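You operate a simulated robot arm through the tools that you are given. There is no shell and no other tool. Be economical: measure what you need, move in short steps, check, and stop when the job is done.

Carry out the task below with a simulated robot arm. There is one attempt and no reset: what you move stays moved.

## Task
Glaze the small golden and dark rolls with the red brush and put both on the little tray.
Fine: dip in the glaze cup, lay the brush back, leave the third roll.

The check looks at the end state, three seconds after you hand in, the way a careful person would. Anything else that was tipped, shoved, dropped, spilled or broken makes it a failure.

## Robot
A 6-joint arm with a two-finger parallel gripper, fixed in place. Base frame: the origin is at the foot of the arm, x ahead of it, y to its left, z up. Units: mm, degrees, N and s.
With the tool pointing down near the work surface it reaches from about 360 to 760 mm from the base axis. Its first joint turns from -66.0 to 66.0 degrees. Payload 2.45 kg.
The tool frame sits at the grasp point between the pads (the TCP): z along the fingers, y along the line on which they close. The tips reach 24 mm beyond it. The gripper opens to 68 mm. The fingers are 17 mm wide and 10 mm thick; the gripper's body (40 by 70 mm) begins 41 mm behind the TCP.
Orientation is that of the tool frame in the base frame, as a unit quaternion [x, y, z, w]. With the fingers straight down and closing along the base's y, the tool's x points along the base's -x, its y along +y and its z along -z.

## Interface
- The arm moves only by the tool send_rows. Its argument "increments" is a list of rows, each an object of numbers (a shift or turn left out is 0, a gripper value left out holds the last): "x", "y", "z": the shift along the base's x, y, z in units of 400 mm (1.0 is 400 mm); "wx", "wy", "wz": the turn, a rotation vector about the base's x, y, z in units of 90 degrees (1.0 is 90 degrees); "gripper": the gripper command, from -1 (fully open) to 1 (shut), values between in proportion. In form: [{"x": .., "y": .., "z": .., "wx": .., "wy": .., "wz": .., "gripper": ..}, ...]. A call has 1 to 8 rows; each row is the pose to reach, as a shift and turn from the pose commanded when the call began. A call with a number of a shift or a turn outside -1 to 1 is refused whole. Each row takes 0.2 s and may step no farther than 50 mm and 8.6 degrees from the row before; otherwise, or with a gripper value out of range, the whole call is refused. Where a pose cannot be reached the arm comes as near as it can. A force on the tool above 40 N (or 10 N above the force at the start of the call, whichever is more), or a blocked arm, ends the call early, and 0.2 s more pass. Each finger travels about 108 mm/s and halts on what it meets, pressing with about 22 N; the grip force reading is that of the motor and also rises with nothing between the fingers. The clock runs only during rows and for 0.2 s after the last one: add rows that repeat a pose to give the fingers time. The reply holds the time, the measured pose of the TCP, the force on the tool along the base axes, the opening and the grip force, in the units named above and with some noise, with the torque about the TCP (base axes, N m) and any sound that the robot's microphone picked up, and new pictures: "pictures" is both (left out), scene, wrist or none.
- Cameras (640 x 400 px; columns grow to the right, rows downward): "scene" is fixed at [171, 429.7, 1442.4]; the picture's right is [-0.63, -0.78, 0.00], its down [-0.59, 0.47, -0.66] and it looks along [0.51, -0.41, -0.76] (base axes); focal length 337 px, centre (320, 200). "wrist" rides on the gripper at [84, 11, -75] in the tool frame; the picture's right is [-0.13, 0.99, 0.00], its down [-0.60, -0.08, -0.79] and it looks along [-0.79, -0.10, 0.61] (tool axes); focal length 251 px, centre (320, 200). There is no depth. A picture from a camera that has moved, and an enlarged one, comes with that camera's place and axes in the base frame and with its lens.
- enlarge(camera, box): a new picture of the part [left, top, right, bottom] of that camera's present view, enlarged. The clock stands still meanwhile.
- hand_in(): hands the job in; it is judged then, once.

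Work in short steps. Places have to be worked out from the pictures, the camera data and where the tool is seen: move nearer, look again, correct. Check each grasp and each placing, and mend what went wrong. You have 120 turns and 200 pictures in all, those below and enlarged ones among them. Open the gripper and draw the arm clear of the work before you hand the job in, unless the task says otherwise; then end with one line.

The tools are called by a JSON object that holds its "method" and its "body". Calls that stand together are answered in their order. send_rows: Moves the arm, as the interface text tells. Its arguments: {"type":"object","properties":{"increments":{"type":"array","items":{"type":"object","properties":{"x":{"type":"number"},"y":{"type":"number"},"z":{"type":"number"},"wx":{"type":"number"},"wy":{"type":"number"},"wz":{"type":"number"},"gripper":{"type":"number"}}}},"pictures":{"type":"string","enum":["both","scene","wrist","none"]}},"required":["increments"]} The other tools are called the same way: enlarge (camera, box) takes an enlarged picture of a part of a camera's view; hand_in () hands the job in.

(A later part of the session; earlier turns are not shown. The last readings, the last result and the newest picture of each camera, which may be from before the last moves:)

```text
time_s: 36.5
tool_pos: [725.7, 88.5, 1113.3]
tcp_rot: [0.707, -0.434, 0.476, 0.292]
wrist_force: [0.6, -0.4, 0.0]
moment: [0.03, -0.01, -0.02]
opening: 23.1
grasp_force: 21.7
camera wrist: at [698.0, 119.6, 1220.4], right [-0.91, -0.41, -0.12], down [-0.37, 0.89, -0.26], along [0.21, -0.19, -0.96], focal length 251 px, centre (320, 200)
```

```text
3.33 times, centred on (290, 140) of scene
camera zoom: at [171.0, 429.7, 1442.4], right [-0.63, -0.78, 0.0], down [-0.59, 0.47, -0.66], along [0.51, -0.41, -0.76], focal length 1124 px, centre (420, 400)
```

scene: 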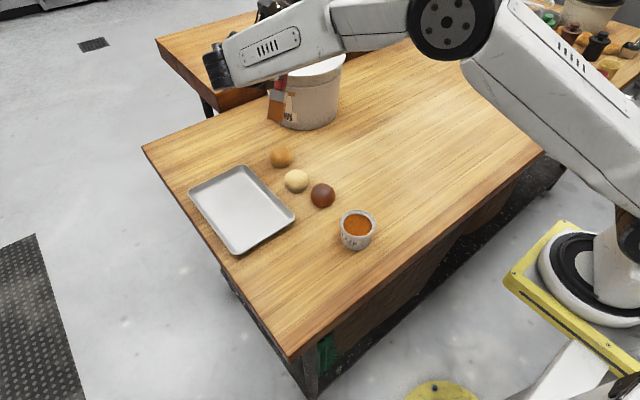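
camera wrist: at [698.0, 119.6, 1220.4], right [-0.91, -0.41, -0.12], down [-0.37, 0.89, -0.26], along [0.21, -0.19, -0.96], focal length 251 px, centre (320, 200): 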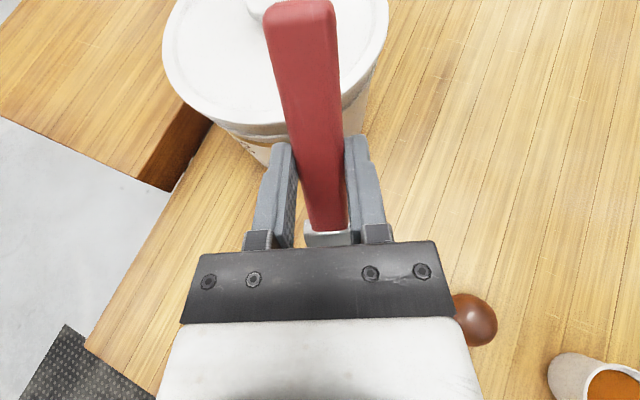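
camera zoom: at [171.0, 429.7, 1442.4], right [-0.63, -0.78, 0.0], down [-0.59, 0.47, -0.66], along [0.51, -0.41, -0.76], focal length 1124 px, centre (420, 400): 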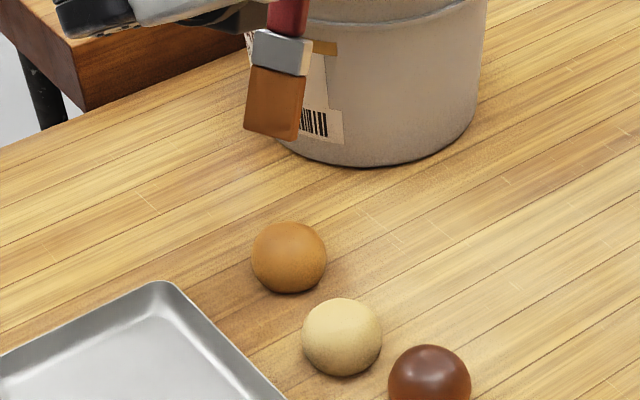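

The handle would pass close to the bucket lid at this yaw. I'll reduce the yaw to about 7° and check the pose is still reachable.

{"method": "send_rows", "body": {"increments": [{"x": -0.01, "y": -0.003, "wz": -0.075}, {"x": -0.02, "y": -0.006, "wz": -0.15}, {"x": -0.029, "y": -0.009, "wz": -0.222}, {"x": -0.029, "y": -0.009, "wz": -0.222}, {"x": -0.029, "y": -0.009, "wz": -0.222, "z": -0.06}, {"x": -0.029, "y": -0.009, "wz": -0.222, "z": -0.1}, {"x": -0.029, "y": -0.009, "wz": -0.222, "z": -0.1}]}}

{"method": "enlarge", "body": {"camera": "scene", "box": [220, 80, 360, 200]}}

```text
time_s: 38.1
tool_pos: [713.3, 84.6, 1073.5]
tcp_rot: [0.621, -0.55, 0.418, 0.37]
wrist_force: [0.2, 0.6, -0.4]
moment: [0.02, -0.02, -0.01]
opening: 22.8
grasp_force: 21.8
camera wrist: at [697.9, 122.3, 1180.0], right [-0.99, -0.07, -0.12], down [-0.04, 0.96, -0.26], along [0.14, -0.25, -0.96], focal length 251 px, centre (320, 200)
```

scene: 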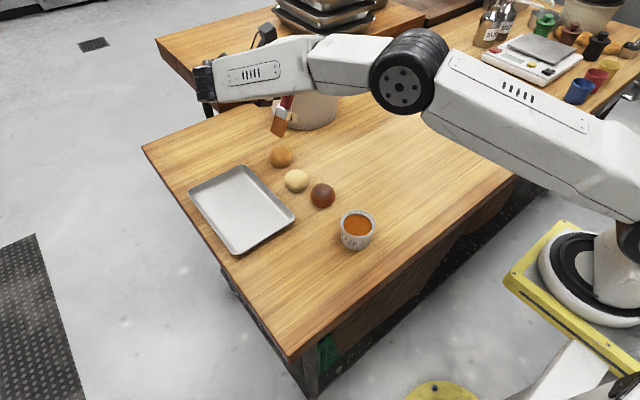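
wrist: 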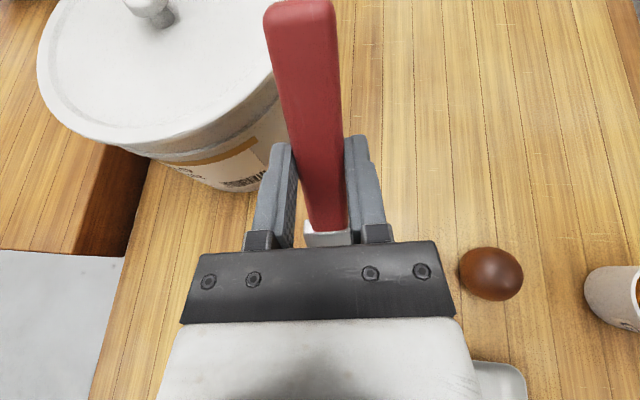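

```text
3.33 times, centred on (290, 140) of scene
camera zoom: at [171.0, 429.7, 1442.4], right [-0.63, -0.78, 0.0], down [-0.59, 0.47, -0.66], along [0.51, -0.41, -0.76], focal length 1124 px, centre (420, 400)
```

zoom: 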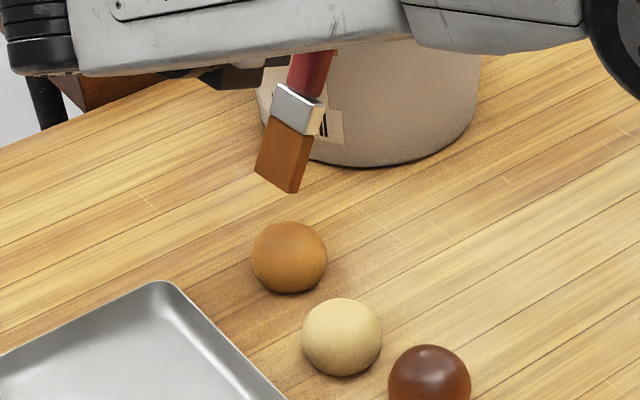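

The pose is reachable, and the gap to the bucket is about 20 mm or more. I'll descend to just above the golden roll, then touch down in small steps.

{"method": "send_rows", "body": {"increments": [{"z": -0.05}, {"z": -0.1}, {"z": -0.106}, {"z": -0.109}, {"z": -0.112}, {"z": -0.115}, {"z": -0.118}, {"z": -0.118}], "pictures": "none"}}

{"method": "enlarge", "body": {"camera": "scene", "box": [230, 100, 330, 190]}}

```text
time_s: 39.9
tool_pos: [712.3, 83.4, 1024.6]
tcp_rot: [0.621, -0.55, 0.418, 0.37]
wrist_force: [0.3, 0.1, -0.9]
moment: [-0.01, -0.01, 0.01]
opening: 22.7
grasp_force: 22.1
```

```text
4.44 times, centred on (280, 145) of scene
camera zoom: at [171.0, 429.7, 1442.4], right [-0.63, -0.78, 0.0], down [-0.59, 0.47, -0.66], along [0.51, -0.41, -0.76], focal length 1498 px, centre (498, 444)
```

zoom: 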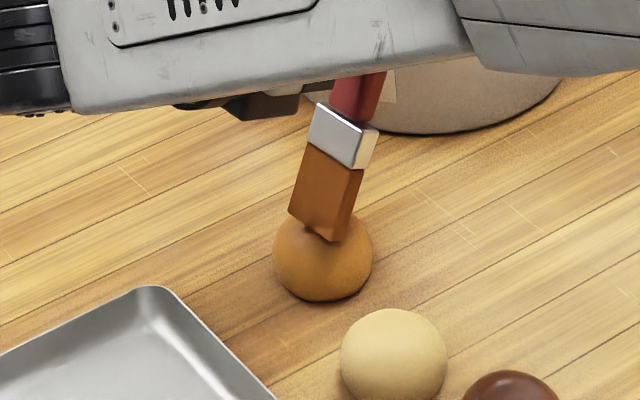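

Nearly touching. I'll go a little lower in fine steps.

{"method": "send_rows", "body": {"increments": [{"z": -0.003}, {"z": -0.006}, {"z": -0.009}, {"z": -0.012}, {"z": -0.012}], "pictures": "none"}}

```text
time_s: 41.1
tool_pos: [713.0, 84.4, 1021.5]
tcp_rot: [0.621, -0.549, 0.419, 0.37]
wrist_force: [-0.4, 0.1, 3.7]
moment: [0.14, 0.09, 0.04]
opening: 23.1
grasp_force: 21.7
```

Light contact at 3.7 N. I'll stroke along x and y like the last dark-roll pass.

{"method": "send_rows", "body": {"increments": [{"z": -0.001, "x": 0.015}, {"z": -0.002, "x": 0.03}, {"z": -0.002, "x": 0.01}, {"z": -0.003, "x": -0.01}, {"z": -0.004, "x": -0.03}, {"z": -0.005, "x": -0.01}, {"z": -0.005, "x": 0.01}, {"z": -0.005, "x": 0}], "pictures": "none"}}

{"method": "send_rows", "body": {"increments": [{"z": -0.004, "y": -0.01}, {"z": -0.008, "y": -0.02}, {"z": -0.005, "y": -0.01}, {"z": -0.001, "y": 0.0}, {"z": 0.0, "y": 0.01}, {"z": -0.0, "y": 0.02}, {"z": 0.0, "y": 0.01}, {"z": -0.001, "y": 0.0}], "pictures": "none"}}

{"method": "send_rows", "body": {"increments": [{"z": -0.001, "x": 0.015}, {"z": -0.002, "x": 0.03}, {"z": -0.002, "x": 0.01}, {"z": -0.003, "x": -0.01}, {"z": -0.004, "x": -0.03}, {"z": -0.005, "x": -0.01}, {"z": -0.005, "x": 0.01}, {"z": -0.005, "x": 0}], "pictures": "none"}}

{"method": "send_rows", "body": {"increments": [{"z": 0.06}, {"z": 0.12}, {"z": 0.14}, {"z": 0.14}], "pictures": "none"}}

{"method": "enlarge", "body": {"camera": "scene", "box": [260, 135, 340, 215]}}

```text
time_s: 42.9
tool_pos: [712.9, 84.2, 1018.2]
tcp_rot: [0.621, -0.55, 0.417, 0.37]
wrist_force: [-0.4, -1.7, 6.9]
moment: [0.15, 0.0, 0.0]
opening: 22.9
grasp_force: 21.8
```

```text
time_s: 44.7
tool_pos: [714.1, 84.4, 1018.0]
tcp_rot: [0.621, -0.55, 0.418, 0.37]
wrist_force: [-0.1, 0.0, 0.5]
moment: [0.0, 0.04, 0.01]
opening: 23.0
grasp_force: 21.9
```

```text
time_s: 46.5
tool_pos: [713.0, 84.4, 1016.1]
tcp_rot: [0.622, -0.55, 0.418, 0.37]
wrist_force: [0.1, -0.1, -0.2]
moment: [-0.02, 0.02, -0.01]
opening: 22.8
grasp_force: 21.9
```

```text
time_s: 47.5
tool_pos: [712.9, 83.8, 1072.9]
tcp_rot: [0.621, -0.55, 0.418, 0.37]
wrist_force: [-1.1, 0.1, 0.0]
moment: [0.01, -0.01, 0.0]
opening: 23.3
grasp_force: 22.0
```

```text
5.00 times, centred on (300, 175) of scene
camera zoom: at [171.0, 429.7, 1442.4], right [-0.63, -0.78, 0.0], down [-0.59, 0.47, -0.66], along [0.51, -0.41, -0.76], focal length 1685 px, centre (420, 325)
```

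zoom: 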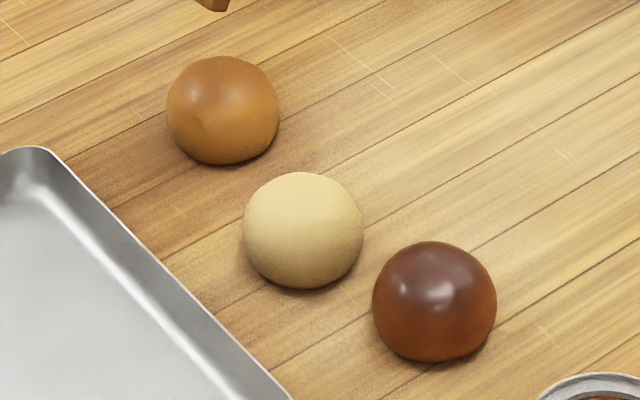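

The golden roll is getting browner and glossier but is less covered than the dark one. I'll make another pass.

{"method": "send_rows", "body": {"increments": [{"z": -0.06}, {"z": -0.12}, {"z": -0.135}, {"z": -0.141}, {"z": -0.144}, {"z": -0.147}, {"z": -0.15}, {"z": -0.15}], "pictures": "none"}}

{"method": "enlarge", "body": {"camera": "scene", "box": [240, 110, 320, 180]}}

```text
time_s: 49.3
tool_pos: [714.3, 83.8, 1013.7]
tcp_rot: [0.619, -0.551, 0.419, 0.37]
wrist_force: [0.3, -2.5, 13.3]
moment: [0.32, -0.01, -0.02]
opening: 23.0
grasp_force: 21.7
```

```text
5.71 times, centred on (280, 145) of scene
camera zoom: at [170.7, 429.6, 1442.5], right [-0.63, -0.78, 0.0], down [-0.59, 0.47, -0.66], along [0.51, -0.41, -0.76], focal length 1926 px, centre (549, 514)
```

zoom: 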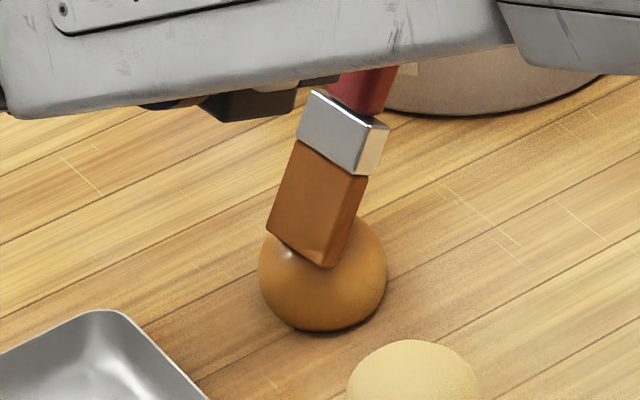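

{"method": "send_rows", "body": {"increments": [{"z": 0.001, "y": -0.01}, {"z": -0.001, "y": -0.02}, {"z": -0.002, "x": 0.02, "y": -0.02}, {"z": -0.002, "x": 0.035, "y": -0.02}, {"z": -0.003, "x": 0.015, "y": -0.02}, {"z": -0.004, "x": -0.01, "y": -0.02}, {"z": -0.005, "x": -0.035, "y": -0.02}, {"z": -0.006, "x": 0, "y": -0.02}], "pictures": "none"}}

{"method": "send_rows", "body": {"increments": [{"z": -0.002, "x": 0.02}, {"z": -0.003, "x": 0.035}, {"z": -0.004, "x": 0.015}, {"z": -0.005, "x": -0.01}, {"z": -0.006, "x": -0.035}, {"z": -0.006, "x": 0}, {"z": -0.004, "y": 0.01}, {"z": -0.004, "y": 0.02}], "pictures": "none"}}

{"method": "send_rows", "body": {"increments": [{"z": 0.06}, {"z": 0.12}, {"z": 0.15}, {"z": 0.15}], "pictures": "none"}}

{"method": "enlarge", "body": {"camera": "scene", "box": [260, 135, 340, 215]}}

```text
time_s: 51.1
tool_pos: [713.2, 77.4, 1011.0]
tcp_rot: [0.62, -0.55, 0.418, 0.372]
wrist_force: [-2.2, 0.0, 9.2]
moment: [0.5, 0.3, 0.11]
opening: 23.0
grasp_force: 21.5
```

```text
time_s: 52.9
tool_pos: [713.0, 84.3, 1006.0]
tcp_rot: [0.622, -0.549, 0.418, 0.37]
wrist_force: [-0.4, 0.1, -0.9]
moment: [0.02, 0.0, -0.01]
opening: 23.2
grasp_force: 21.4
```

```text
time_s: 53.9
tool_pos: [714.1, 83.6, 1068.6]
tcp_rot: [0.621, -0.55, 0.418, 0.37]
wrist_force: [0.2, 1.2, 0.2]
moment: [-0.02, -0.01, -0.02]
opening: 23.3
grasp_force: 21.3
```

```text
5.00 times, centred on (300, 175) of scene
camera zoom: at [171.0, 429.7, 1442.4], right [-0.63, -0.78, 0.0], down [-0.59, 0.47, -0.66], along [0.51, -0.41, -0.76], focal length 1685 px, centre (420, 325)
```

zoom: 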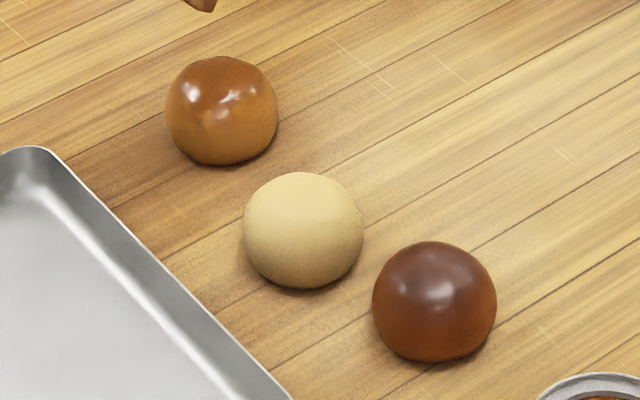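

The golden roll is now very glossy, glossier than the dark one, so I'll give the dark roll one more pass. First I'll move over it, yawing back, and check the brush.

{"method": "send_rows", "body": {"increments": [{"x": -0.1, "wz": -0.02}, {"x": -0.2, "wz": -0.04}, {"x": -0.3, "wz": -0.06}, {"x": -0.405, "wz": -0.078}, {"x": -0.405, "wz": -0.078}]}}

{"method": "enlarge", "body": {"camera": "scene", "box": [270, 110, 370, 210]}}

```text
time_s: 55.1
tool_pos: [550.4, 84.9, 1069.1]
tcp_rot: [-0.586, 0.588, -0.394, -0.395]
wrist_force: [0.0, 0.5, -0.5]
moment: [0.02, 0.01, -0.03]
opening: 23.1
grasp_force: 21.9
camera wrist: at [539.1, 123.4, 1175.4], right [-0.99, 0.05, -0.12], down [0.08, 0.96, -0.26], along [0.1, -0.27, -0.96], focal length 251 px, centre (320, 200)
```

scene: 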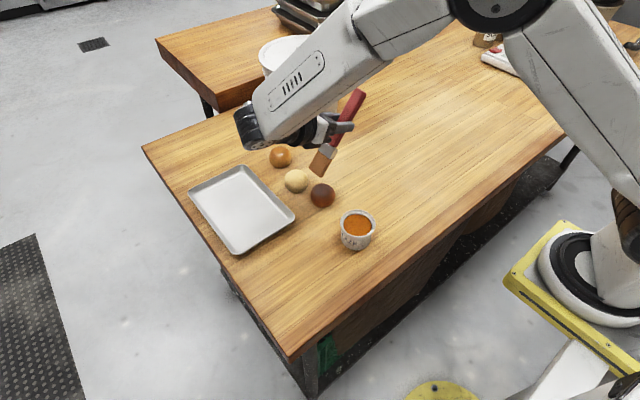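
wrist: 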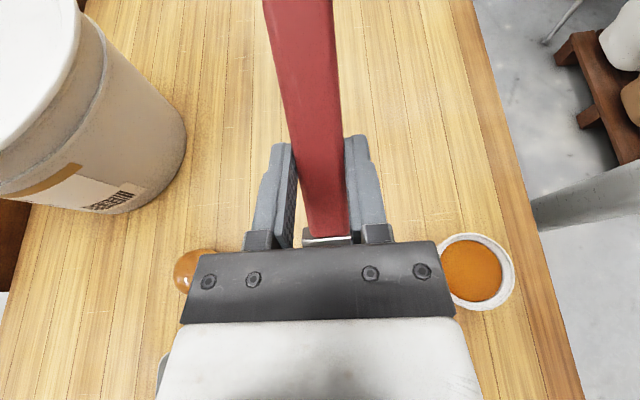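

```text
4.00 times, centred on (320, 160) of scene
camera zoom: at [171.0, 429.7, 1442.4], right [-0.63, -0.78, 0.0], down [-0.59, 0.47, -0.66], along [0.51, -0.41, -0.76], focal length 1348 px, centre (320, 360)
```

zoom: 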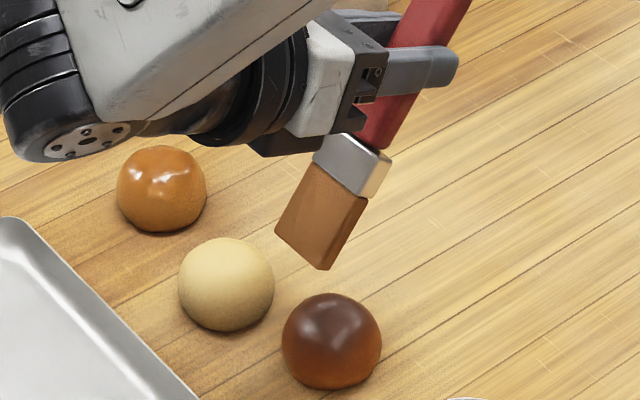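

The brush has rotated about 13° in the grip and looks depleted. I'll tilt the tool a further 13° to compensate and go back to the cup.

{"method": "send_rows", "body": {"increments": [{"wx": -0.072}, {"wx": -0.144}, {"wx": -0.144, "x": -0.1, "y": 0.02}, {"wx": -0.144, "x": -0.2, "y": 0.04}, {"wx": -0.144, "x": -0.302, "y": 0.058}, {"wx": -0.144, "x": -0.302, "y": 0.058}], "pictures": "none"}}

{"method": "enlarge", "body": {"camera": "scene", "box": [290, 160, 420, 260]}}

```text
time_s: 56.5
tool_pos: [430.7, 109.3, 1068.9]
tcp_rot: [-0.537, 0.539, -0.459, -0.459]
wrist_force: [-0.1, 0.4, -1.0]
moment: [-0.02, 0.01, -0.02]
opening: 23.2
grasp_force: 21.9
```

```text
4.00 times, centred on (355, 210) of scene
camera zoom: at [171.0, 429.7, 1442.4], right [-0.63, -0.78, 0.0], down [-0.59, 0.47, -0.66], along [0.51, -0.41, -0.76], focal length 1348 px, centre (180, 160)
```

zoom: 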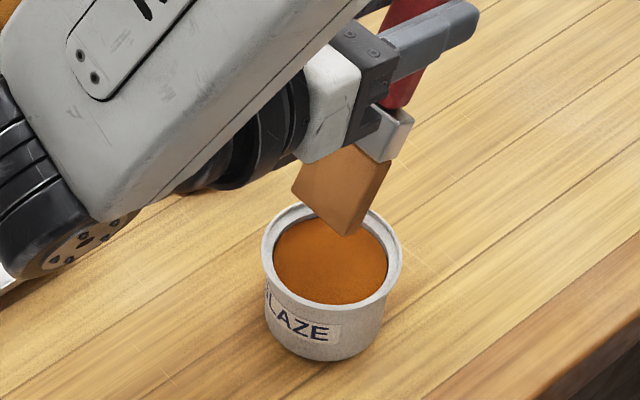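

The tip is over the cup again. I'll dip about 64 mm, hold, and rise.

{"method": "send_rows", "body": {"increments": [{"z": -0.06}, {"z": -0.12}, {"z": -0.16}, {"z": -0.16}, {"z": -0.16}, {"z": -0.1}, {"z": -0.04}, {"z": 0.0}], "pictures": "none"}}

{"method": "enlarge", "body": {"camera": "scene", "box": [290, 160, 420, 260]}}

```text
time_s: 58.3
tool_pos: [430.5, 108.2, 1067.8]
tcp_rot: [0.538, -0.538, 0.459, 0.459]
wrist_force: [-1.0, -0.3, 0.6]
moment: [0.0, 0.03, 0.0]
opening: 23.1
grasp_force: 21.8
```

```text
4.00 times, centred on (355, 210) of scene
camera zoom: at [171.0, 429.7, 1442.4], right [-0.63, -0.78, 0.0], down [-0.59, 0.47, -0.66], along [0.51, -0.41, -0.76], focal length 1348 px, centre (180, 160)
```

zoom: 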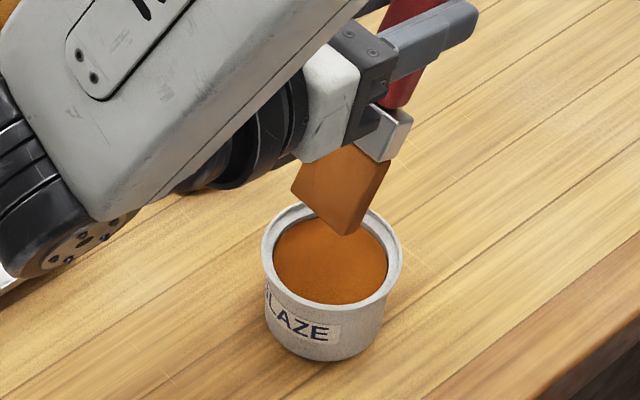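

The brush is reloaded. Back to the dark roll, approaching the crown.

{"method": "send_rows", "body": {"increments": [{"x": 0.1, "y": -0.015}, {"x": 0.2, "y": -0.03}, {"x": 0.298, "y": -0.043}, {"x": 0.298, "y": -0.043, "z": -0.06}, {"x": 0.298, "y": -0.043, "z": -0.11}, {"x": 0.298, "y": -0.043, "z": -0.115}, {"x": 0.298, "y": -0.043, "z": -0.115}], "pictures": "none"}}

{"method": "enlarge", "body": {"camera": "scene", "box": [270, 130, 370, 220]}}

```text
time_s: 59.9
tool_pos: [549.2, 91.4, 1022.2]
tcp_rot: [-0.538, 0.539, -0.458, -0.459]
wrist_force: [0.0, 0.1, -0.4]
moment: [-0.02, -0.02, 0.03]
opening: 23.1
grasp_force: 22.0
```

```text
4.44 times, centred on (320, 175) of scene
camera zoom: at [171.0, 429.7, 1442.4], right [-0.63, -0.78, 0.0], down [-0.59, 0.47, -0.66], along [0.51, -0.41, -0.76], focal length 1498 px, centre (320, 311)
```

zoom: 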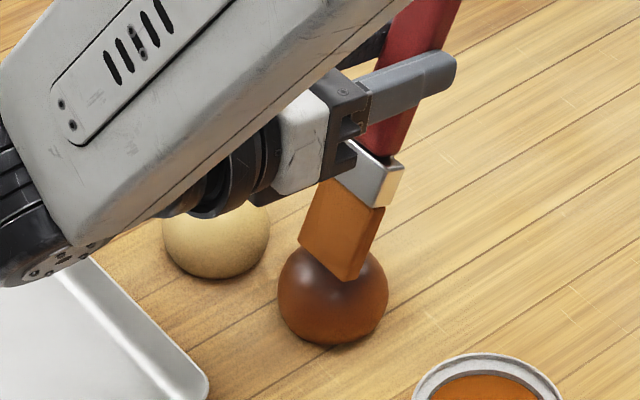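

{"method": "send_rows", "body": {"increments": [{"z": -0.005}, {"z": -0.008}, {"z": -0.011}, {"z": -0.014}, {"z": -0.014}], "pictures": "none"}}

```text
time_s: 61.1
tool_pos: [550.5, 91.2, 1016.5]
tcp_rot: [-0.538, 0.539, -0.458, -0.459]
wrist_force: [0.1, -0.7, -0.5]
moment: [0.0, 0.01, -0.01]
opening: 23.2
grasp_force: 22.2
```

{"method": "send_rows", "body": {"increments": [{"z": -0.003}, {"z": -0.006}, {"z": -0.009}, {"z": -0.012}, {"z": -0.012}], "pictures": "none"}}

```text
time_s: 62.3
tool_pos: [550.1, 90.9, 1013.3]
tcp_rot: [-0.538, 0.538, -0.459, -0.458]
wrist_force: [1.2, -4.3, 16.5]
moment: [0.0, -0.05, -0.05]
opening: 23.2
grasp_force: 22.0
```

Contact at 16 N. I'll ease slightly and stroke.

{"method": "send_rows", "body": {"increments": [{"z": 0.001, "x": 0.01}, {"z": 0.001, "x": 0.03}, {"z": 0.0, "x": 0.015}, {"z": -0.001, "x": -0.01}, {"z": -0.001, "x": -0.03}, {"z": -0.002, "x": -0.01}, {"z": -0.002, "x": 0.015}, {"z": -0.002, "x": 0}], "pictures": "none"}}

{"method": "send_rows", "body": {"increments": [{"z": -0.001, "y": -0.01}, {"z": -0.003, "y": -0.02}, {"z": -0.004, "y": -0.02, "x": 0.02}, {"z": -0.005, "y": -0.02, "x": 0}, {"z": -0.006, "y": -0.02, "x": -0.02}, {"z": -0.006, "y": -0.02, "x": 0.02}, {"z": -0.003, "y": -0.01}, {"z": -0.002, "y": 0.0}], "pictures": "none"}}

{"method": "send_rows", "body": {"increments": [{"z": 0.06}, {"z": 0.12}, {"z": 0.15}, {"z": 0.15, "y": -0.1}, {"z": 0.15, "y": -0.1}], "pictures": "none"}}

{"method": "enlarge", "body": {"camera": "scene", "box": [260, 110, 360, 215]}}

```text
time_s: 64.1
tool_pos: [550.3, 89.7, 1011.9]
tcp_rot: [-0.538, 0.538, -0.459, -0.458]
wrist_force: [3.5, 0.0, 7.0]
moment: [0.18, -0.26, -0.04]
opening: 23.2
grasp_force: 21.8
```

```text
time_s: 65.9
tool_pos: [549.5, 91.1, 1009.0]
tcp_rot: [0.538, -0.538, 0.458, 0.459]
wrist_force: [-0.6, -0.3, 0.6]
moment: [-0.02, 0.03, -0.04]
opening: 23.5
grasp_force: 22.0
```

```text
time_s: 67.1
tool_pos: [548.9, 49.8, 1071.2]
tcp_rot: [-0.538, 0.539, -0.458, -0.459]
wrist_force: [-0.4, -0.6, 0.6]
moment: [0.02, -0.02, 0.05]
opening: 23.1
grasp_force: 22.0
```

```text
3.81 times, centred on (310, 162) of scene
camera zoom: at [171.0, 429.7, 1442.4], right [-0.63, -0.78, 0.0], down [-0.59, 0.47, -0.66], along [0.51, -0.41, -0.76], focal length 1284 px, centre (358, 343)
```

zoom: 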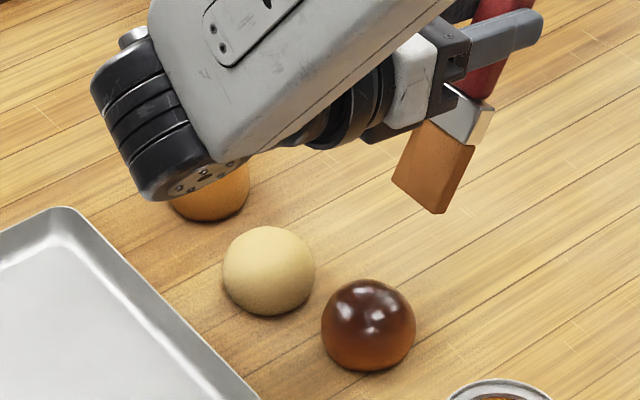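

Both rolls are well glazed. Next I'll carry the brush above its original spot and untilt it.

{"method": "send_rows", "body": {"increments": [{"x": -0.06, "y": 0.04, "z": 0.08}, {"x": -0.13, "y": 0.12, "z": 0.12}, {"x": -0.19, "y": 0.21, "z": 0.15}, {"x": -0.24, "y": 0.31, "z": 0.17}, {"x": -0.29, "y": 0.41, "z": 0.17}, {"x": -0.29, "y": 0.41, "z": 0.17}], "pictures": "none"}}

{"method": "send_rows", "body": {"increments": [{"wx": 0.0903}, {"wx": 0.1805}, {"wx": 0.2708}, {"wx": 0.3611}, {"wx": 0.4514}, {"wx": 0.5417}, {"wx": 0.632}, {"wx": 0.7222}]}}

{"method": "enlarge", "body": {"camera": "scene", "box": [220, 130, 380, 260]}}

```text
time_s: 68.5
tool_pos: [432.1, 205.3, 1130.6]
tcp_rot: [0.539, -0.538, 0.459, 0.457]
wrist_force: [-0.1, 0.1, 0.7]
moment: [0.01, 0.03, -0.01]
opening: 23.4
grasp_force: 22.3
out of reach, approached as far as the arm can: row 5, 6
```

```text
time_s: 70.3
tool_pos: [434.1, 204.7, 1130.8]
tcp_rot: [-0.7, 0.701, -0.097, -0.097]
wrist_force: [0.5, 0.4, -0.6]
moment: [-0.04, 0.03, -0.02]
opening: 23.1
grasp_force: 22.0
camera wrist: at [422.2, 145.8, 1226.4], right [-0.99, 0.12, -0.04], down [0.08, 0.8, 0.6], along [0.1, 0.59, -0.8], focal length 251 px, centre (320, 200)
```

scene: 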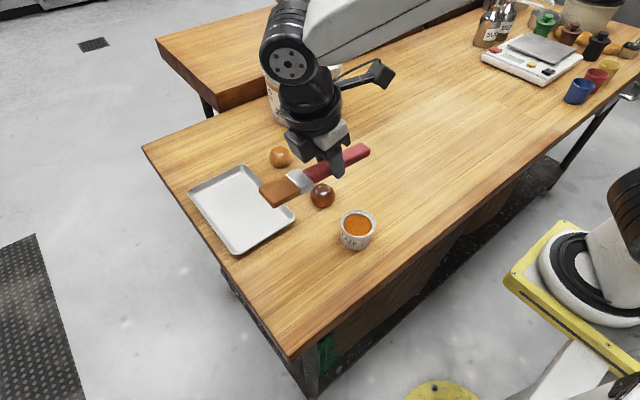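
wrist: 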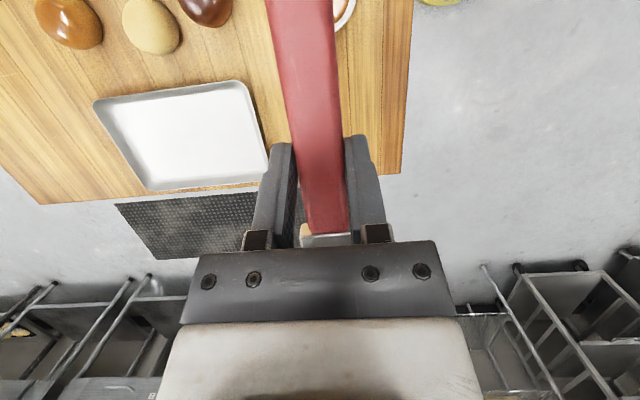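

```text
3.08 times, centred on (300, 195) of scene
camera zoom: at [171.0, 429.7, 1442.4], right [-0.63, -0.78, 0.0], down [-0.59, 0.47, -0.66], along [0.51, -0.41, -0.76], focal length 1037 px, centre (382, 215)
```

zoom: 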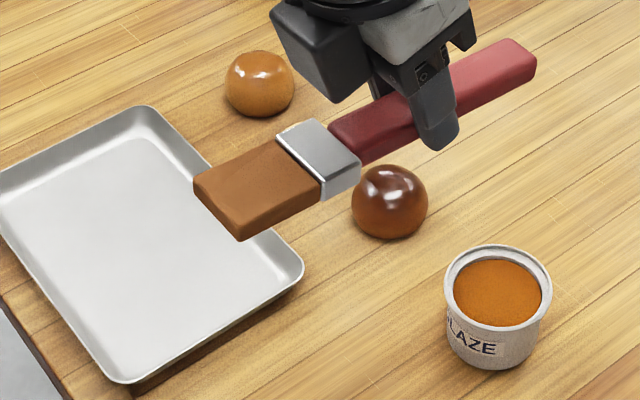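

By geometry the brush is about 4.5° tip-up in the current pose. I'll add that tilt, move to y≈247 so the tip returns to y≈346, and descend partway to check.

{"method": "send_rows", "body": {"increments": [{"wx": -0.05, "y": 0.03, "z": -0.05}, {"wx": -0.05, "y": 0.06, "z": -0.15}, {"wx": -0.05, "y": 0.105, "z": -0.25}, {"wx": -0.05, "y": 0.105, "z": -0.35}, {"wx": -0.05, "y": 0.105, "z": -0.45}, {"wx": -0.05, "y": 0.105, "z": -0.5}, {"wx": -0.05, "y": 0.105, "z": -0.5}], "pictures": "wrist"}}

{"method": "enlarge", "body": {"camera": "scene", "box": [230, 180, 390, 310]}}

```text
time_s: 71.9
tool_pos: [433.0, 246.3, 929.9]
tcp_rot: [-0.696, 0.696, -0.124, -0.125]
wrist_force: [0.7, 0.3, -0.4]
moment: [0.0, 0.01, 0.01]
opening: 22.8
grasp_force: 21.9
camera wrist: at [422.4, 194.4, 1030.2], right [-0.99, 0.12, -0.04], down [0.08, 0.84, 0.53], along [0.1, 0.52, -0.84], focal length 251 px, centre (320, 200)
```

wrist: 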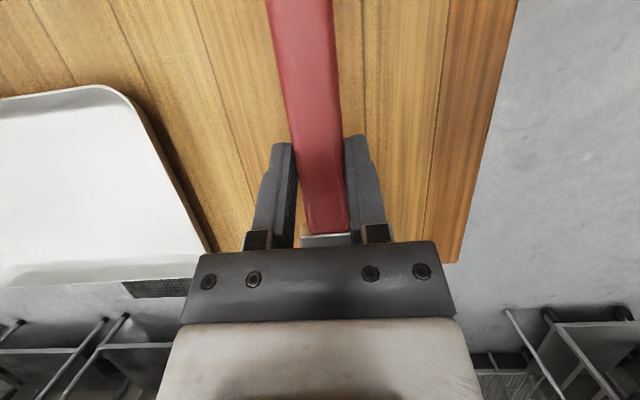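

```text
3.08 times, centred on (310, 245) of scene
camera zoom: at [171.0, 429.7, 1442.4], right [-0.63, -0.78, 0.0], down [-0.59, 0.47, -0.66], along [0.51, -0.41, -0.76], focal length 1037 px, centre (351, 62)
```

zoom: 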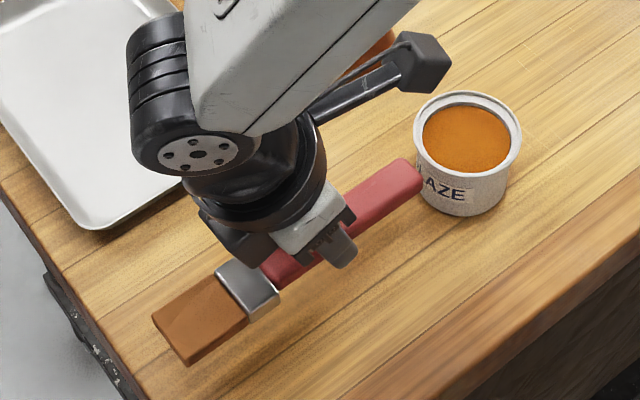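

The tip is at about (428,348) and the handle end at about (429,171), matching the original spot. I'll lower gently toward the table.

{"method": "send_rows", "body": {"increments": [{"z": -0.03, "y": 0.003}, {"z": -0.06, "y": 0.003}, {"z": -0.07, "y": 0.003}, {"z": -0.074, "y": 0.003}, {"z": -0.074, "y": 0.003}], "pictures": "none"}}

{"method": "enlarge", "body": {"camera": "scene", "box": [240, 210, 390, 320]}}

```text
time_s: 73.1
tool_pos: [433.4, 247.2, 900.9]
tcp_rot: [0.696, -0.696, 0.125, 0.125]
wrist_force: [0.3, 0.0, -0.9]
moment: [-0.04, -0.05, 0.0]
opening: 22.9
grasp_force: 21.7
```

```text
3.64 times, centred on (315, 265) of scene
camera zoom: at [171.0, 429.7, 1442.4], right [-0.63, -0.78, 0.0], down [-0.59, 0.47, -0.66], along [0.51, -0.41, -0.76], focal length 1226 px, centre (338, -36)
```

zoom: 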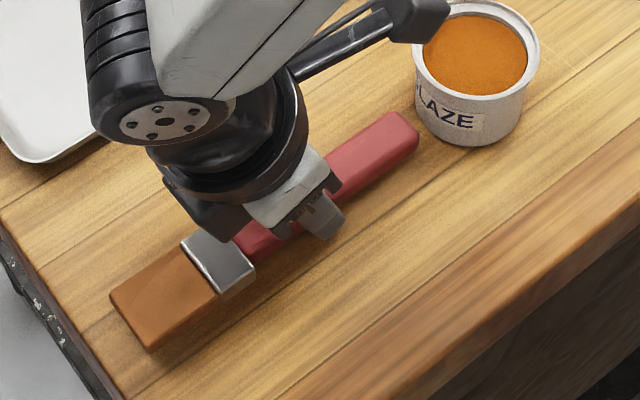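

Nearly down. I'll take the last millimetres while watching the force.

{"method": "send_rows", "body": {"increments": [{"z": -0.003}, {"z": -0.006}, {"z": -0.009}, {"z": -0.011}, {"z": -0.011}], "pictures": "none"}}

```text
time_s: 74.3
tool_pos: [433.7, 247.8, 896.3]
tcp_rot: [0.696, -0.696, 0.125, 0.125]
wrist_force: [-0.5, 0.9, -0.4]
moment: [-0.01, 0.02, 0.01]
opening: 23.0
grasp_force: 22.3
```

{"method": "send_rows", "body": {"increments": [{"z": -0.002}, {"z": -0.004}, {"z": -0.004}], "pictures": "none"}}

{"method": "enlarge", "body": {"camera": "scene", "box": [250, 220, 370, 320]}}

```text
time_s: 75.1
tool_pos: [433.6, 247.4, 894.8]
tcp_rot: [-0.695, 0.697, -0.125, -0.126]
wrist_force: [-4.0, -2.4, 15.1]
moment: [-0.13, 0.1, -0.01]
opening: 22.9
grasp_force: 22.2
```

```text
4.00 times, centred on (310, 270) of scene
camera zoom: at [170.7, 429.5, 1442.5], right [-0.63, -0.78, 0.0], down [-0.59, 0.47, -0.66], along [0.51, -0.41, -0.76], focal length 1348 px, centre (360, -80)
```

zoom: 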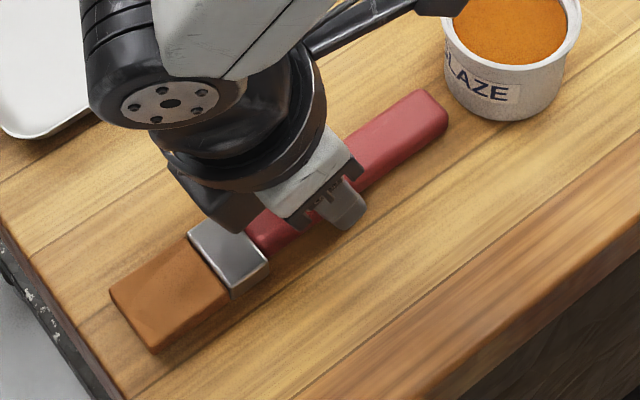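

Touching down. I'll ease 1 mm and open partially to release the brush.

{"method": "send_rows", "body": {"increments": [{"z": 0.002, "gripper": 0.2}, {"z": 0.002, "gripper": -0.3}, {"z": 0.002, "gripper": -0.3}, {"z": 0.002, "gripper": -0.3}], "pictures": "none"}}

{"method": "send_rows", "body": {"increments": [{"z": 0.02}, {"z": 0.06}, {"z": 0.15}, {"z": 0.25}, {"z": 0.35}, {"z": 0.35}], "pictures": "scene"}}

{"method": "enlarge", "body": {"camera": "scene", "box": [240, 210, 390, 320]}}

```text
time_s: 76.1
tool_pos: [432.9, 248.8, 896.1]
tcp_rot: [0.696, -0.696, 0.125, 0.125]
wrist_force: [-2.0, 2.9, 5.3]
moment: [0.13, -0.07, 0.06]
opening: 43.2
grasp_force: 0.0
```

```text
time_s: 77.5
tool_pos: [433.1, 245.9, 1036.5]
tcp_rot: [0.696, -0.696, 0.126, 0.126]
wrist_force: [-0.3, -0.7, 0.0]
moment: [0.02, -0.01, -0.01]
opening: 44.2
grasp_force: 0.0
```

scene: 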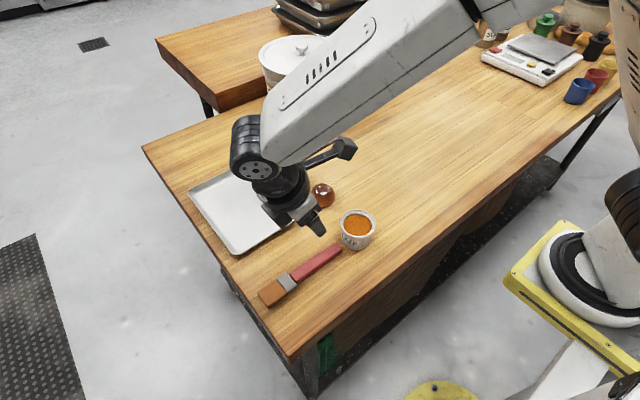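

```text
3.64 times, centred on (315, 265) of scene
camera zoom: at [171.0, 429.7, 1442.4], right [-0.63, -0.78, 0.0], down [-0.59, 0.47, -0.66], along [0.51, -0.41, -0.76], focal length 1226 px, centre (338, -36)
```

zoom: 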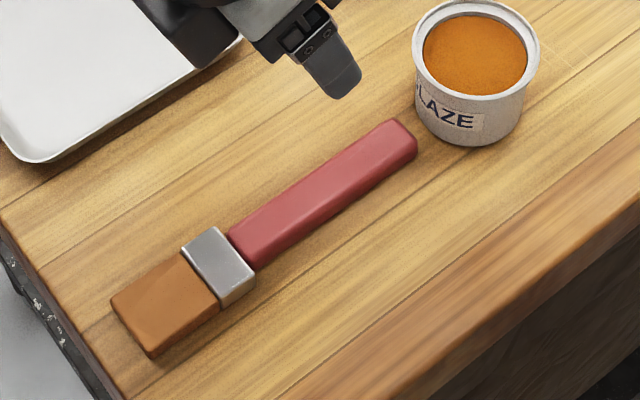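

The brush is back within a few mm of its original place. Next I'll untilt the tool to vertical and yaw −90° while moving toward the golden roll, so the fingers close along y.

{"method": "send_rows", "body": {"increments": [{"wx": 0.076, "z": 0.05, "gripper": -1}, {"wx": 0.152, "z": 0.1}, {"wx": 0.2275, "z": 0.15}, {"wx": 0.2275, "z": 0.15}], "pictures": "none"}}

{"method": "send_rows", "body": {"increments": [{"wz": -0.093, "x": 0.07, "y": -0.04}, {"wz": -0.186, "x": 0.14, "y": -0.08}, {"wz": -0.279, "x": 0.21, "y": -0.12}, {"wz": -0.372, "x": 0.28, "y": -0.16}, {"wz": -0.465, "x": 0.35, "y": -0.2}, {"wz": -0.558, "x": 0.42, "y": -0.24}, {"wz": -0.651, "x": 0.49, "y": -0.28}, {"wz": -0.744, "x": 0.56, "y": -0.31}], "pictures": "none"}}

{"method": "send_rows", "body": {"increments": [{"wz": -0.09, "x": 0.05}, {"wz": -0.18, "x": 0.1}, {"wz": -0.256, "x": 0.13}, {"wz": -0.256, "x": 0.13}]}}

```text
time_s: 78.5
tool_pos: [433.6, 246.1, 1096.0]
tcp_rot: [-0.707, 0.708, 0.001, 0.001]
wrist_force: [0.5, 0.0, 0.9]
moment: [0.02, -0.02, 0.0]
opening: 68.2
grasp_force: 0.2
```

```text
time_s: 80.3
tool_pos: [658.3, 122.5, 1097.4]
tcp_rot: [-0.197, 0.98, 0.0, 0.001]
wrist_force: [0.5, 0.3, -2.0]
moment: [-0.02, -0.01, -0.01]
opening: 68.2
grasp_force: 0.2
```

```text
time_s: 81.3
tool_pos: [709.2, 123.0, 1096.3]
tcp_rot: [0.001, 1.0, 0.0, 0.001]
wrist_force: [-1.1, 0.7, 0.5]
moment: [0.0, 0.03, -0.02]
opening: 67.8
grasp_force: 0.0
camera wrist: at [624.8, 135.7, 1171.8], right [0.13, 0.99, 0.0], down [0.6, -0.08, 0.79], along [0.79, -0.1, -0.61], focal length 251 px, centre (320, 200)
```

scene: 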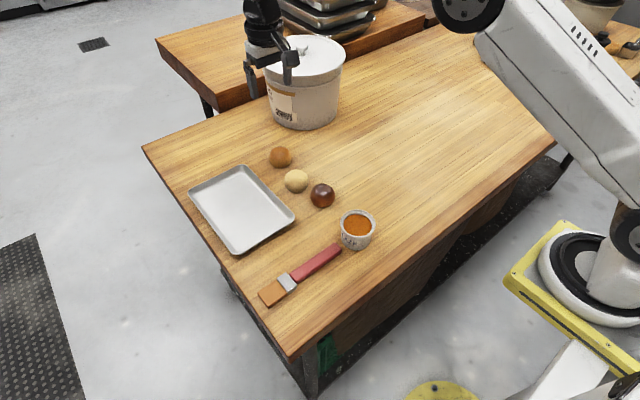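
wrist: 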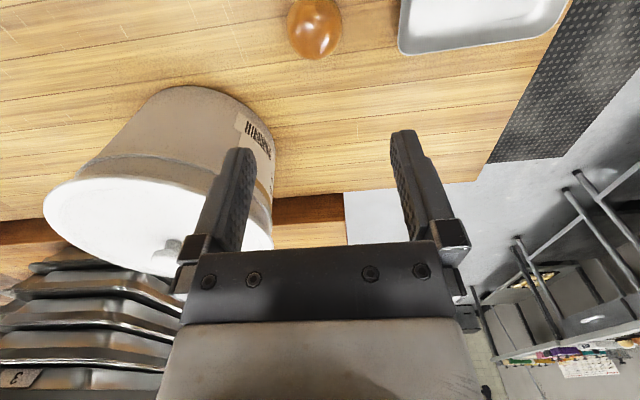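

Positioned above the golden roll (about (712,120)) and clear of the bucket. I'll descend to z≈950 and look.

{"method": "send_rows", "body": {"increments": [{"z": -0.1, "y": -0.006, "x": 0.005}, {"z": -0.2, "y": -0.006, "x": 0.005}, {"z": -0.3, "y": -0.006, "x": 0.005}, {"z": -0.365, "y": -0.006, "x": 0.005}, {"z": -0.365, "y": -0.006, "x": 0.005}], "pictures": "wrist"}}

{"method": "enlarge", "body": {"camera": "scene", "box": [230, 90, 350, 190]}}

```text
time_s: 82.5
tool_pos: [712.3, 120.2, 949.9]
tcp_rot: [0.0, 1.0, -0.001, 0.001]
wrist_force: [0.1, -0.3, 0.2]
moment: [0.02, 0.03, 0.01]
opening: 67.6
grasp_force: 0.1
camera wrist: at [626.7, 133.5, 1025.6], right [0.13, 0.99, 0.0], down [0.6, -0.08, 0.79], along [0.79, -0.1, -0.61], focal length 251 px, centre (320, 200)
```

wrist: 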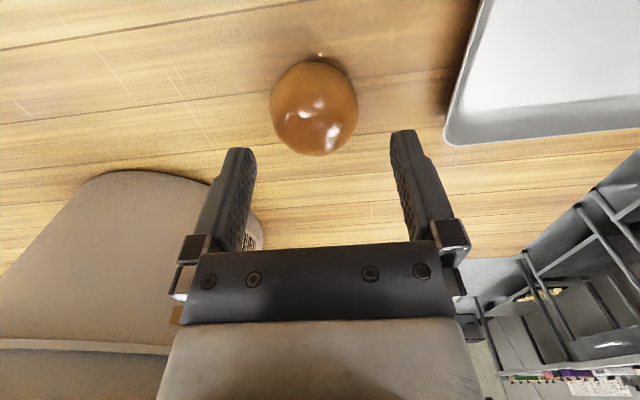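

```text
4.00 times, centred on (290, 140) of scene
camera zoom: at [171.0, 429.7, 1442.4], right [-0.63, -0.78, 0.0], down [-0.59, 0.47, -0.66], along [0.51, -0.41, -0.76], focal length 1348 px, centre (440, 440)
```

zoom: 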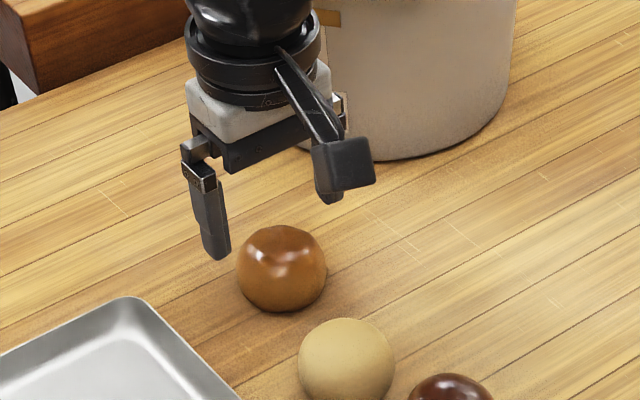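

The roll is centred under the gripper at (711.5,120). I'll descend to the grasp height.

{"method": "send_rows", "body": {"increments": [{"z": -0.06}, {"z": -0.11}, {"z": -0.13}, {"z": -0.13}], "pictures": "wrist"}}

{"method": "enlarge", "body": {"camera": "scene", "box": [230, 90, 350, 190]}}

```text
time_s: 83.5
tool_pos: [712.5, 121.4, 898.3]
tcp_rot: [0.001, 1.0, 0.0, 0.001]
wrist_force: [0.5, 0.0, -0.3]
moment: [-0.01, -0.02, 0.02]
opening: 68.1
grasp_force: 0.1
camera wrist: at [626.8, 133.6, 973.5], right [0.13, 0.99, 0.0], down [0.6, -0.08, 0.79], along [0.79, -0.1, -0.61], focal length 251 px, centre (320, 200)
```

wrist: 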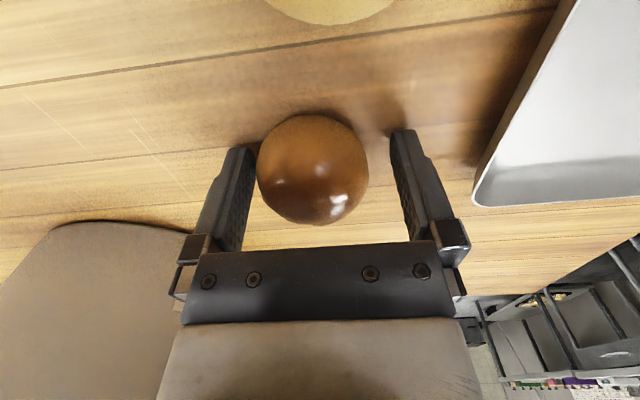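

```text
4.00 times, centred on (290, 140) of scene
camera zoom: at [171.0, 429.7, 1442.4], right [-0.63, -0.78, 0.0], down [-0.59, 0.47, -0.66], along [0.51, -0.41, -0.76], focal length 1348 px, centre (440, 440)
```

zoom: 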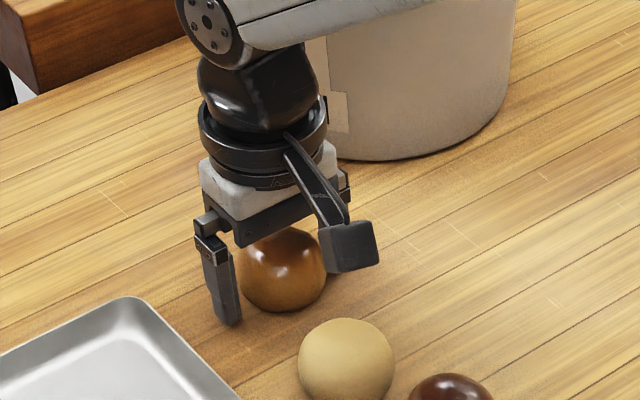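

The roll sits between the fingers. Closing.

{"method": "send_rows", "body": {"increments": [{"gripper": 0.0}, {"gripper": 1}, {"gripper": 1}, {"gripper": 1}], "pictures": "none"}}

{"method": "send_rows", "body": {"increments": [{"z": 0.02}, {"z": 0.06}, {"z": 0.12}, {"z": 0.2}, {"z": 0.2}], "pictures": "wrist"}}

{"method": "enlarge", "body": {"camera": "scene", "box": [230, 90, 350, 190]}}

```text
time_s: 84.5
tool_pos: [711.6, 121.0, 898.6]
tcp_rot: [0.0, 1.0, 0.0, 0.001]
wrist_force: [0.2, 0.0, -0.3]
moment: [0.02, -0.03, 0.0]
opening: 54.5
grasp_force: 14.0
```

```text
time_s: 85.7
tool_pos: [710.4, 121.9, 978.5]
tcp_rot: [0.0, 1.0, 0.0, 0.001]
wrist_force: [0.2, 0.1, 0.1]
moment: [0.02, -0.03, -0.01]
opening: 54.2
grasp_force: 13.4
camera wrist: at [627.2, 133.8, 1054.0], right [0.13, 0.99, 0.0], down [0.6, -0.08, 0.79], along [0.79, -0.1, -0.61], focal length 251 px, centre (320, 200)
```

wrist: 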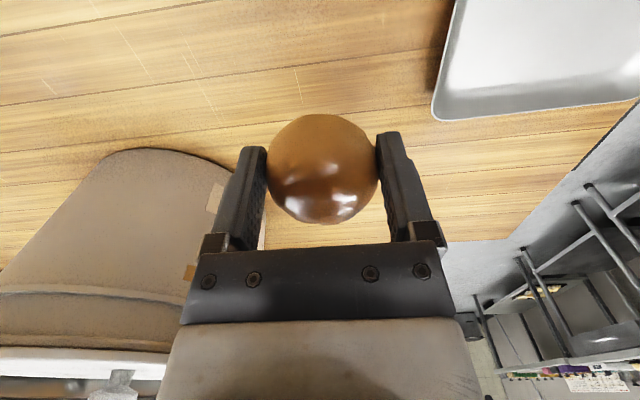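

```text
4.00 times, centred on (290, 140) of scene
camera zoom: at [171.0, 429.7, 1442.4], right [-0.63, -0.78, 0.0], down [-0.59, 0.47, -0.66], along [0.51, -0.41, -0.76], focal length 1348 px, centre (440, 440)
```

zoom: 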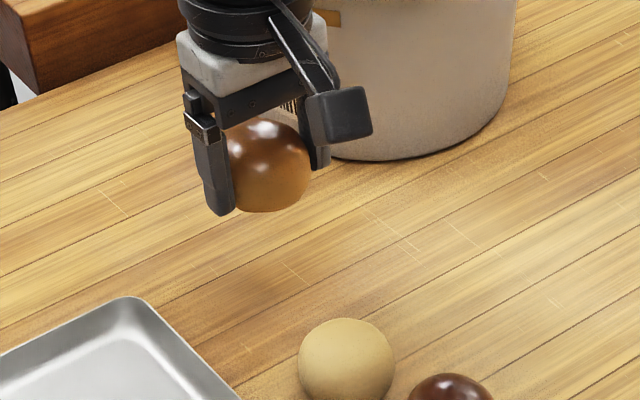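

The golden roll is held. I'll move over the tray at about (675,267).

{"method": "send_rows", "body": {"increments": [{"y": 0.1, "x": -0.025}, {"y": 0.2, "x": -0.05}, {"y": 0.3, "x": -0.075}, {"y": 0.367, "x": -0.092}, {"y": 0.367, "x": -0.092, "z": -0.08}, {"y": 0.367, "x": -0.092, "z": -0.14}, {"y": 0.367, "x": -0.092, "z": -0.14}], "pictures": "wrist"}}

{"method": "enlarge", "body": {"camera": "scene", "box": [180, 130, 320, 260]}}

```text
time_s: 87.3
tool_pos: [674.7, 268.4, 920.5]
tcp_rot: [0.0, 1.0, 0.0, 0.001]
wrist_force: [0.8, -1.2, 0.2]
moment: [-0.01, 0.01, 0.01]
opening: 54.1
grasp_force: 14.0
camera wrist: at [590.5, 280.0, 996.9], right [0.13, 0.99, 0.0], down [0.6, -0.08, 0.79], along [0.79, -0.1, -0.61], focal length 251 px, centre (320, 200)
```

wrist: 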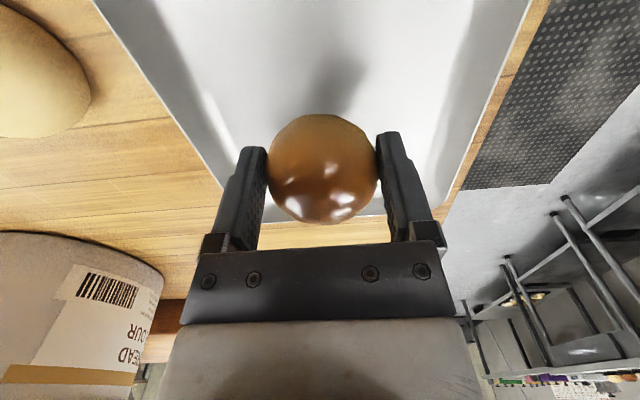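

```text
3.08 times, centred on (250, 195) of scene
camera zoom: at [171.0, 429.7, 1442.4], right [-0.63, -0.78, 0.0], down [-0.59, 0.47, -0.66], along [0.51, -0.41, -0.76], focal length 1037 px, centre (535, 215)
```

zoom: 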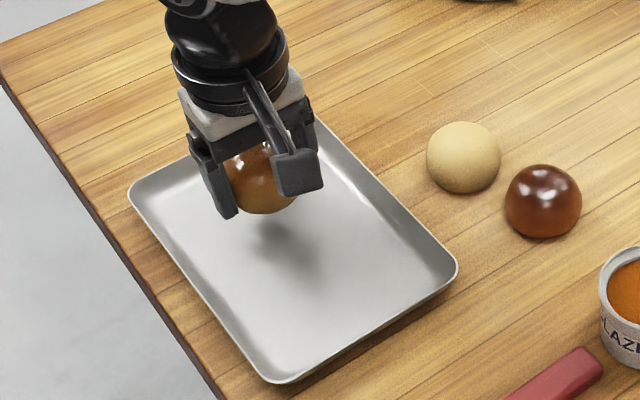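

It's well inside the tray. I'll lower slowly until it touches.

{"method": "send_rows", "body": {"increments": [{"z": -0.02}, {"z": -0.035}, {"z": -0.042}, {"z": -0.046}, {"z": -0.05}, {"z": -0.05}], "pictures": "none"}}

```text
time_s: 88.7
tool_pos: [675.9, 268.3, 901.7]
tcp_rot: [0.0, 1.0, 0.0, 0.001]
wrist_force: [-1.0, -0.6, -0.4]
moment: [-0.02, 0.0, -0.03]
opening: 53.9
grasp_force: 13.6
```

{"method": "send_rows", "body": {"increments": [{"z": -0.002}, {"z": -0.004}, {"z": -0.004}], "pictures": "none"}}

```text
time_s: 89.5
tool_pos: [674.8, 268.4, 901.2]
tcp_rot: [0.0, 1.0, 0.001, 0.001]
wrist_force: [-2.9, -2.1, 9.6]
moment: [-0.01, 0.01, -0.01]
opening: 54.2
grasp_force: 14.1
```

The roll touches the tray floor at about 901. I'll release it and rise straight up.

{"method": "send_rows", "body": {"increments": [{"z": 0.002, "gripper": -0.7}, {"z": 0.002, "gripper": -0.9}, {"z": 0.002, "gripper": -0.9}, {"z": 0.03, "gripper": -0.9}, {"z": 0.1}, {"z": 0.2}, {"z": 0.25}, {"z": 0.25}], "pictures": "none"}}

{"method": "enlarge", "body": {"camera": "scene", "box": [180, 130, 340, 260]}}

```text
time_s: 91.3
tool_pos: [674.4, 268.1, 1001.6]
tcp_rot: [0.0, 1.0, 0.001, 0.001]
wrist_force: [0.2, -0.3, 0.5]
moment: [0.01, 0.0, 0.02]
opening: 64.5
grasp_force: 0.2
```

```text
3.08 times, centred on (260, 195) of scene
camera zoom: at [171.0, 429.7, 1442.4], right [-0.63, -0.78, 0.0], down [-0.59, 0.47, -0.66], along [0.51, -0.41, -0.76], focal length 1037 px, centre (505, 215)
```

zoom: 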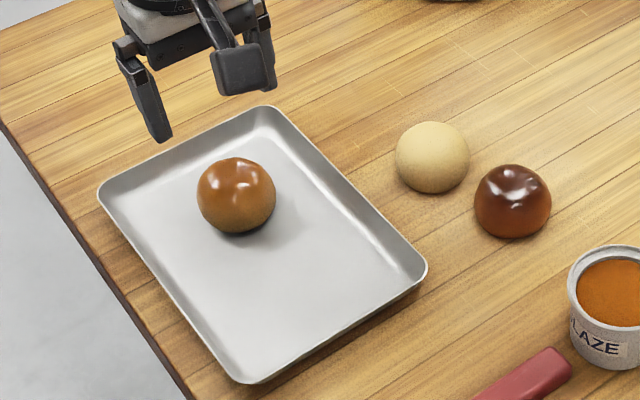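

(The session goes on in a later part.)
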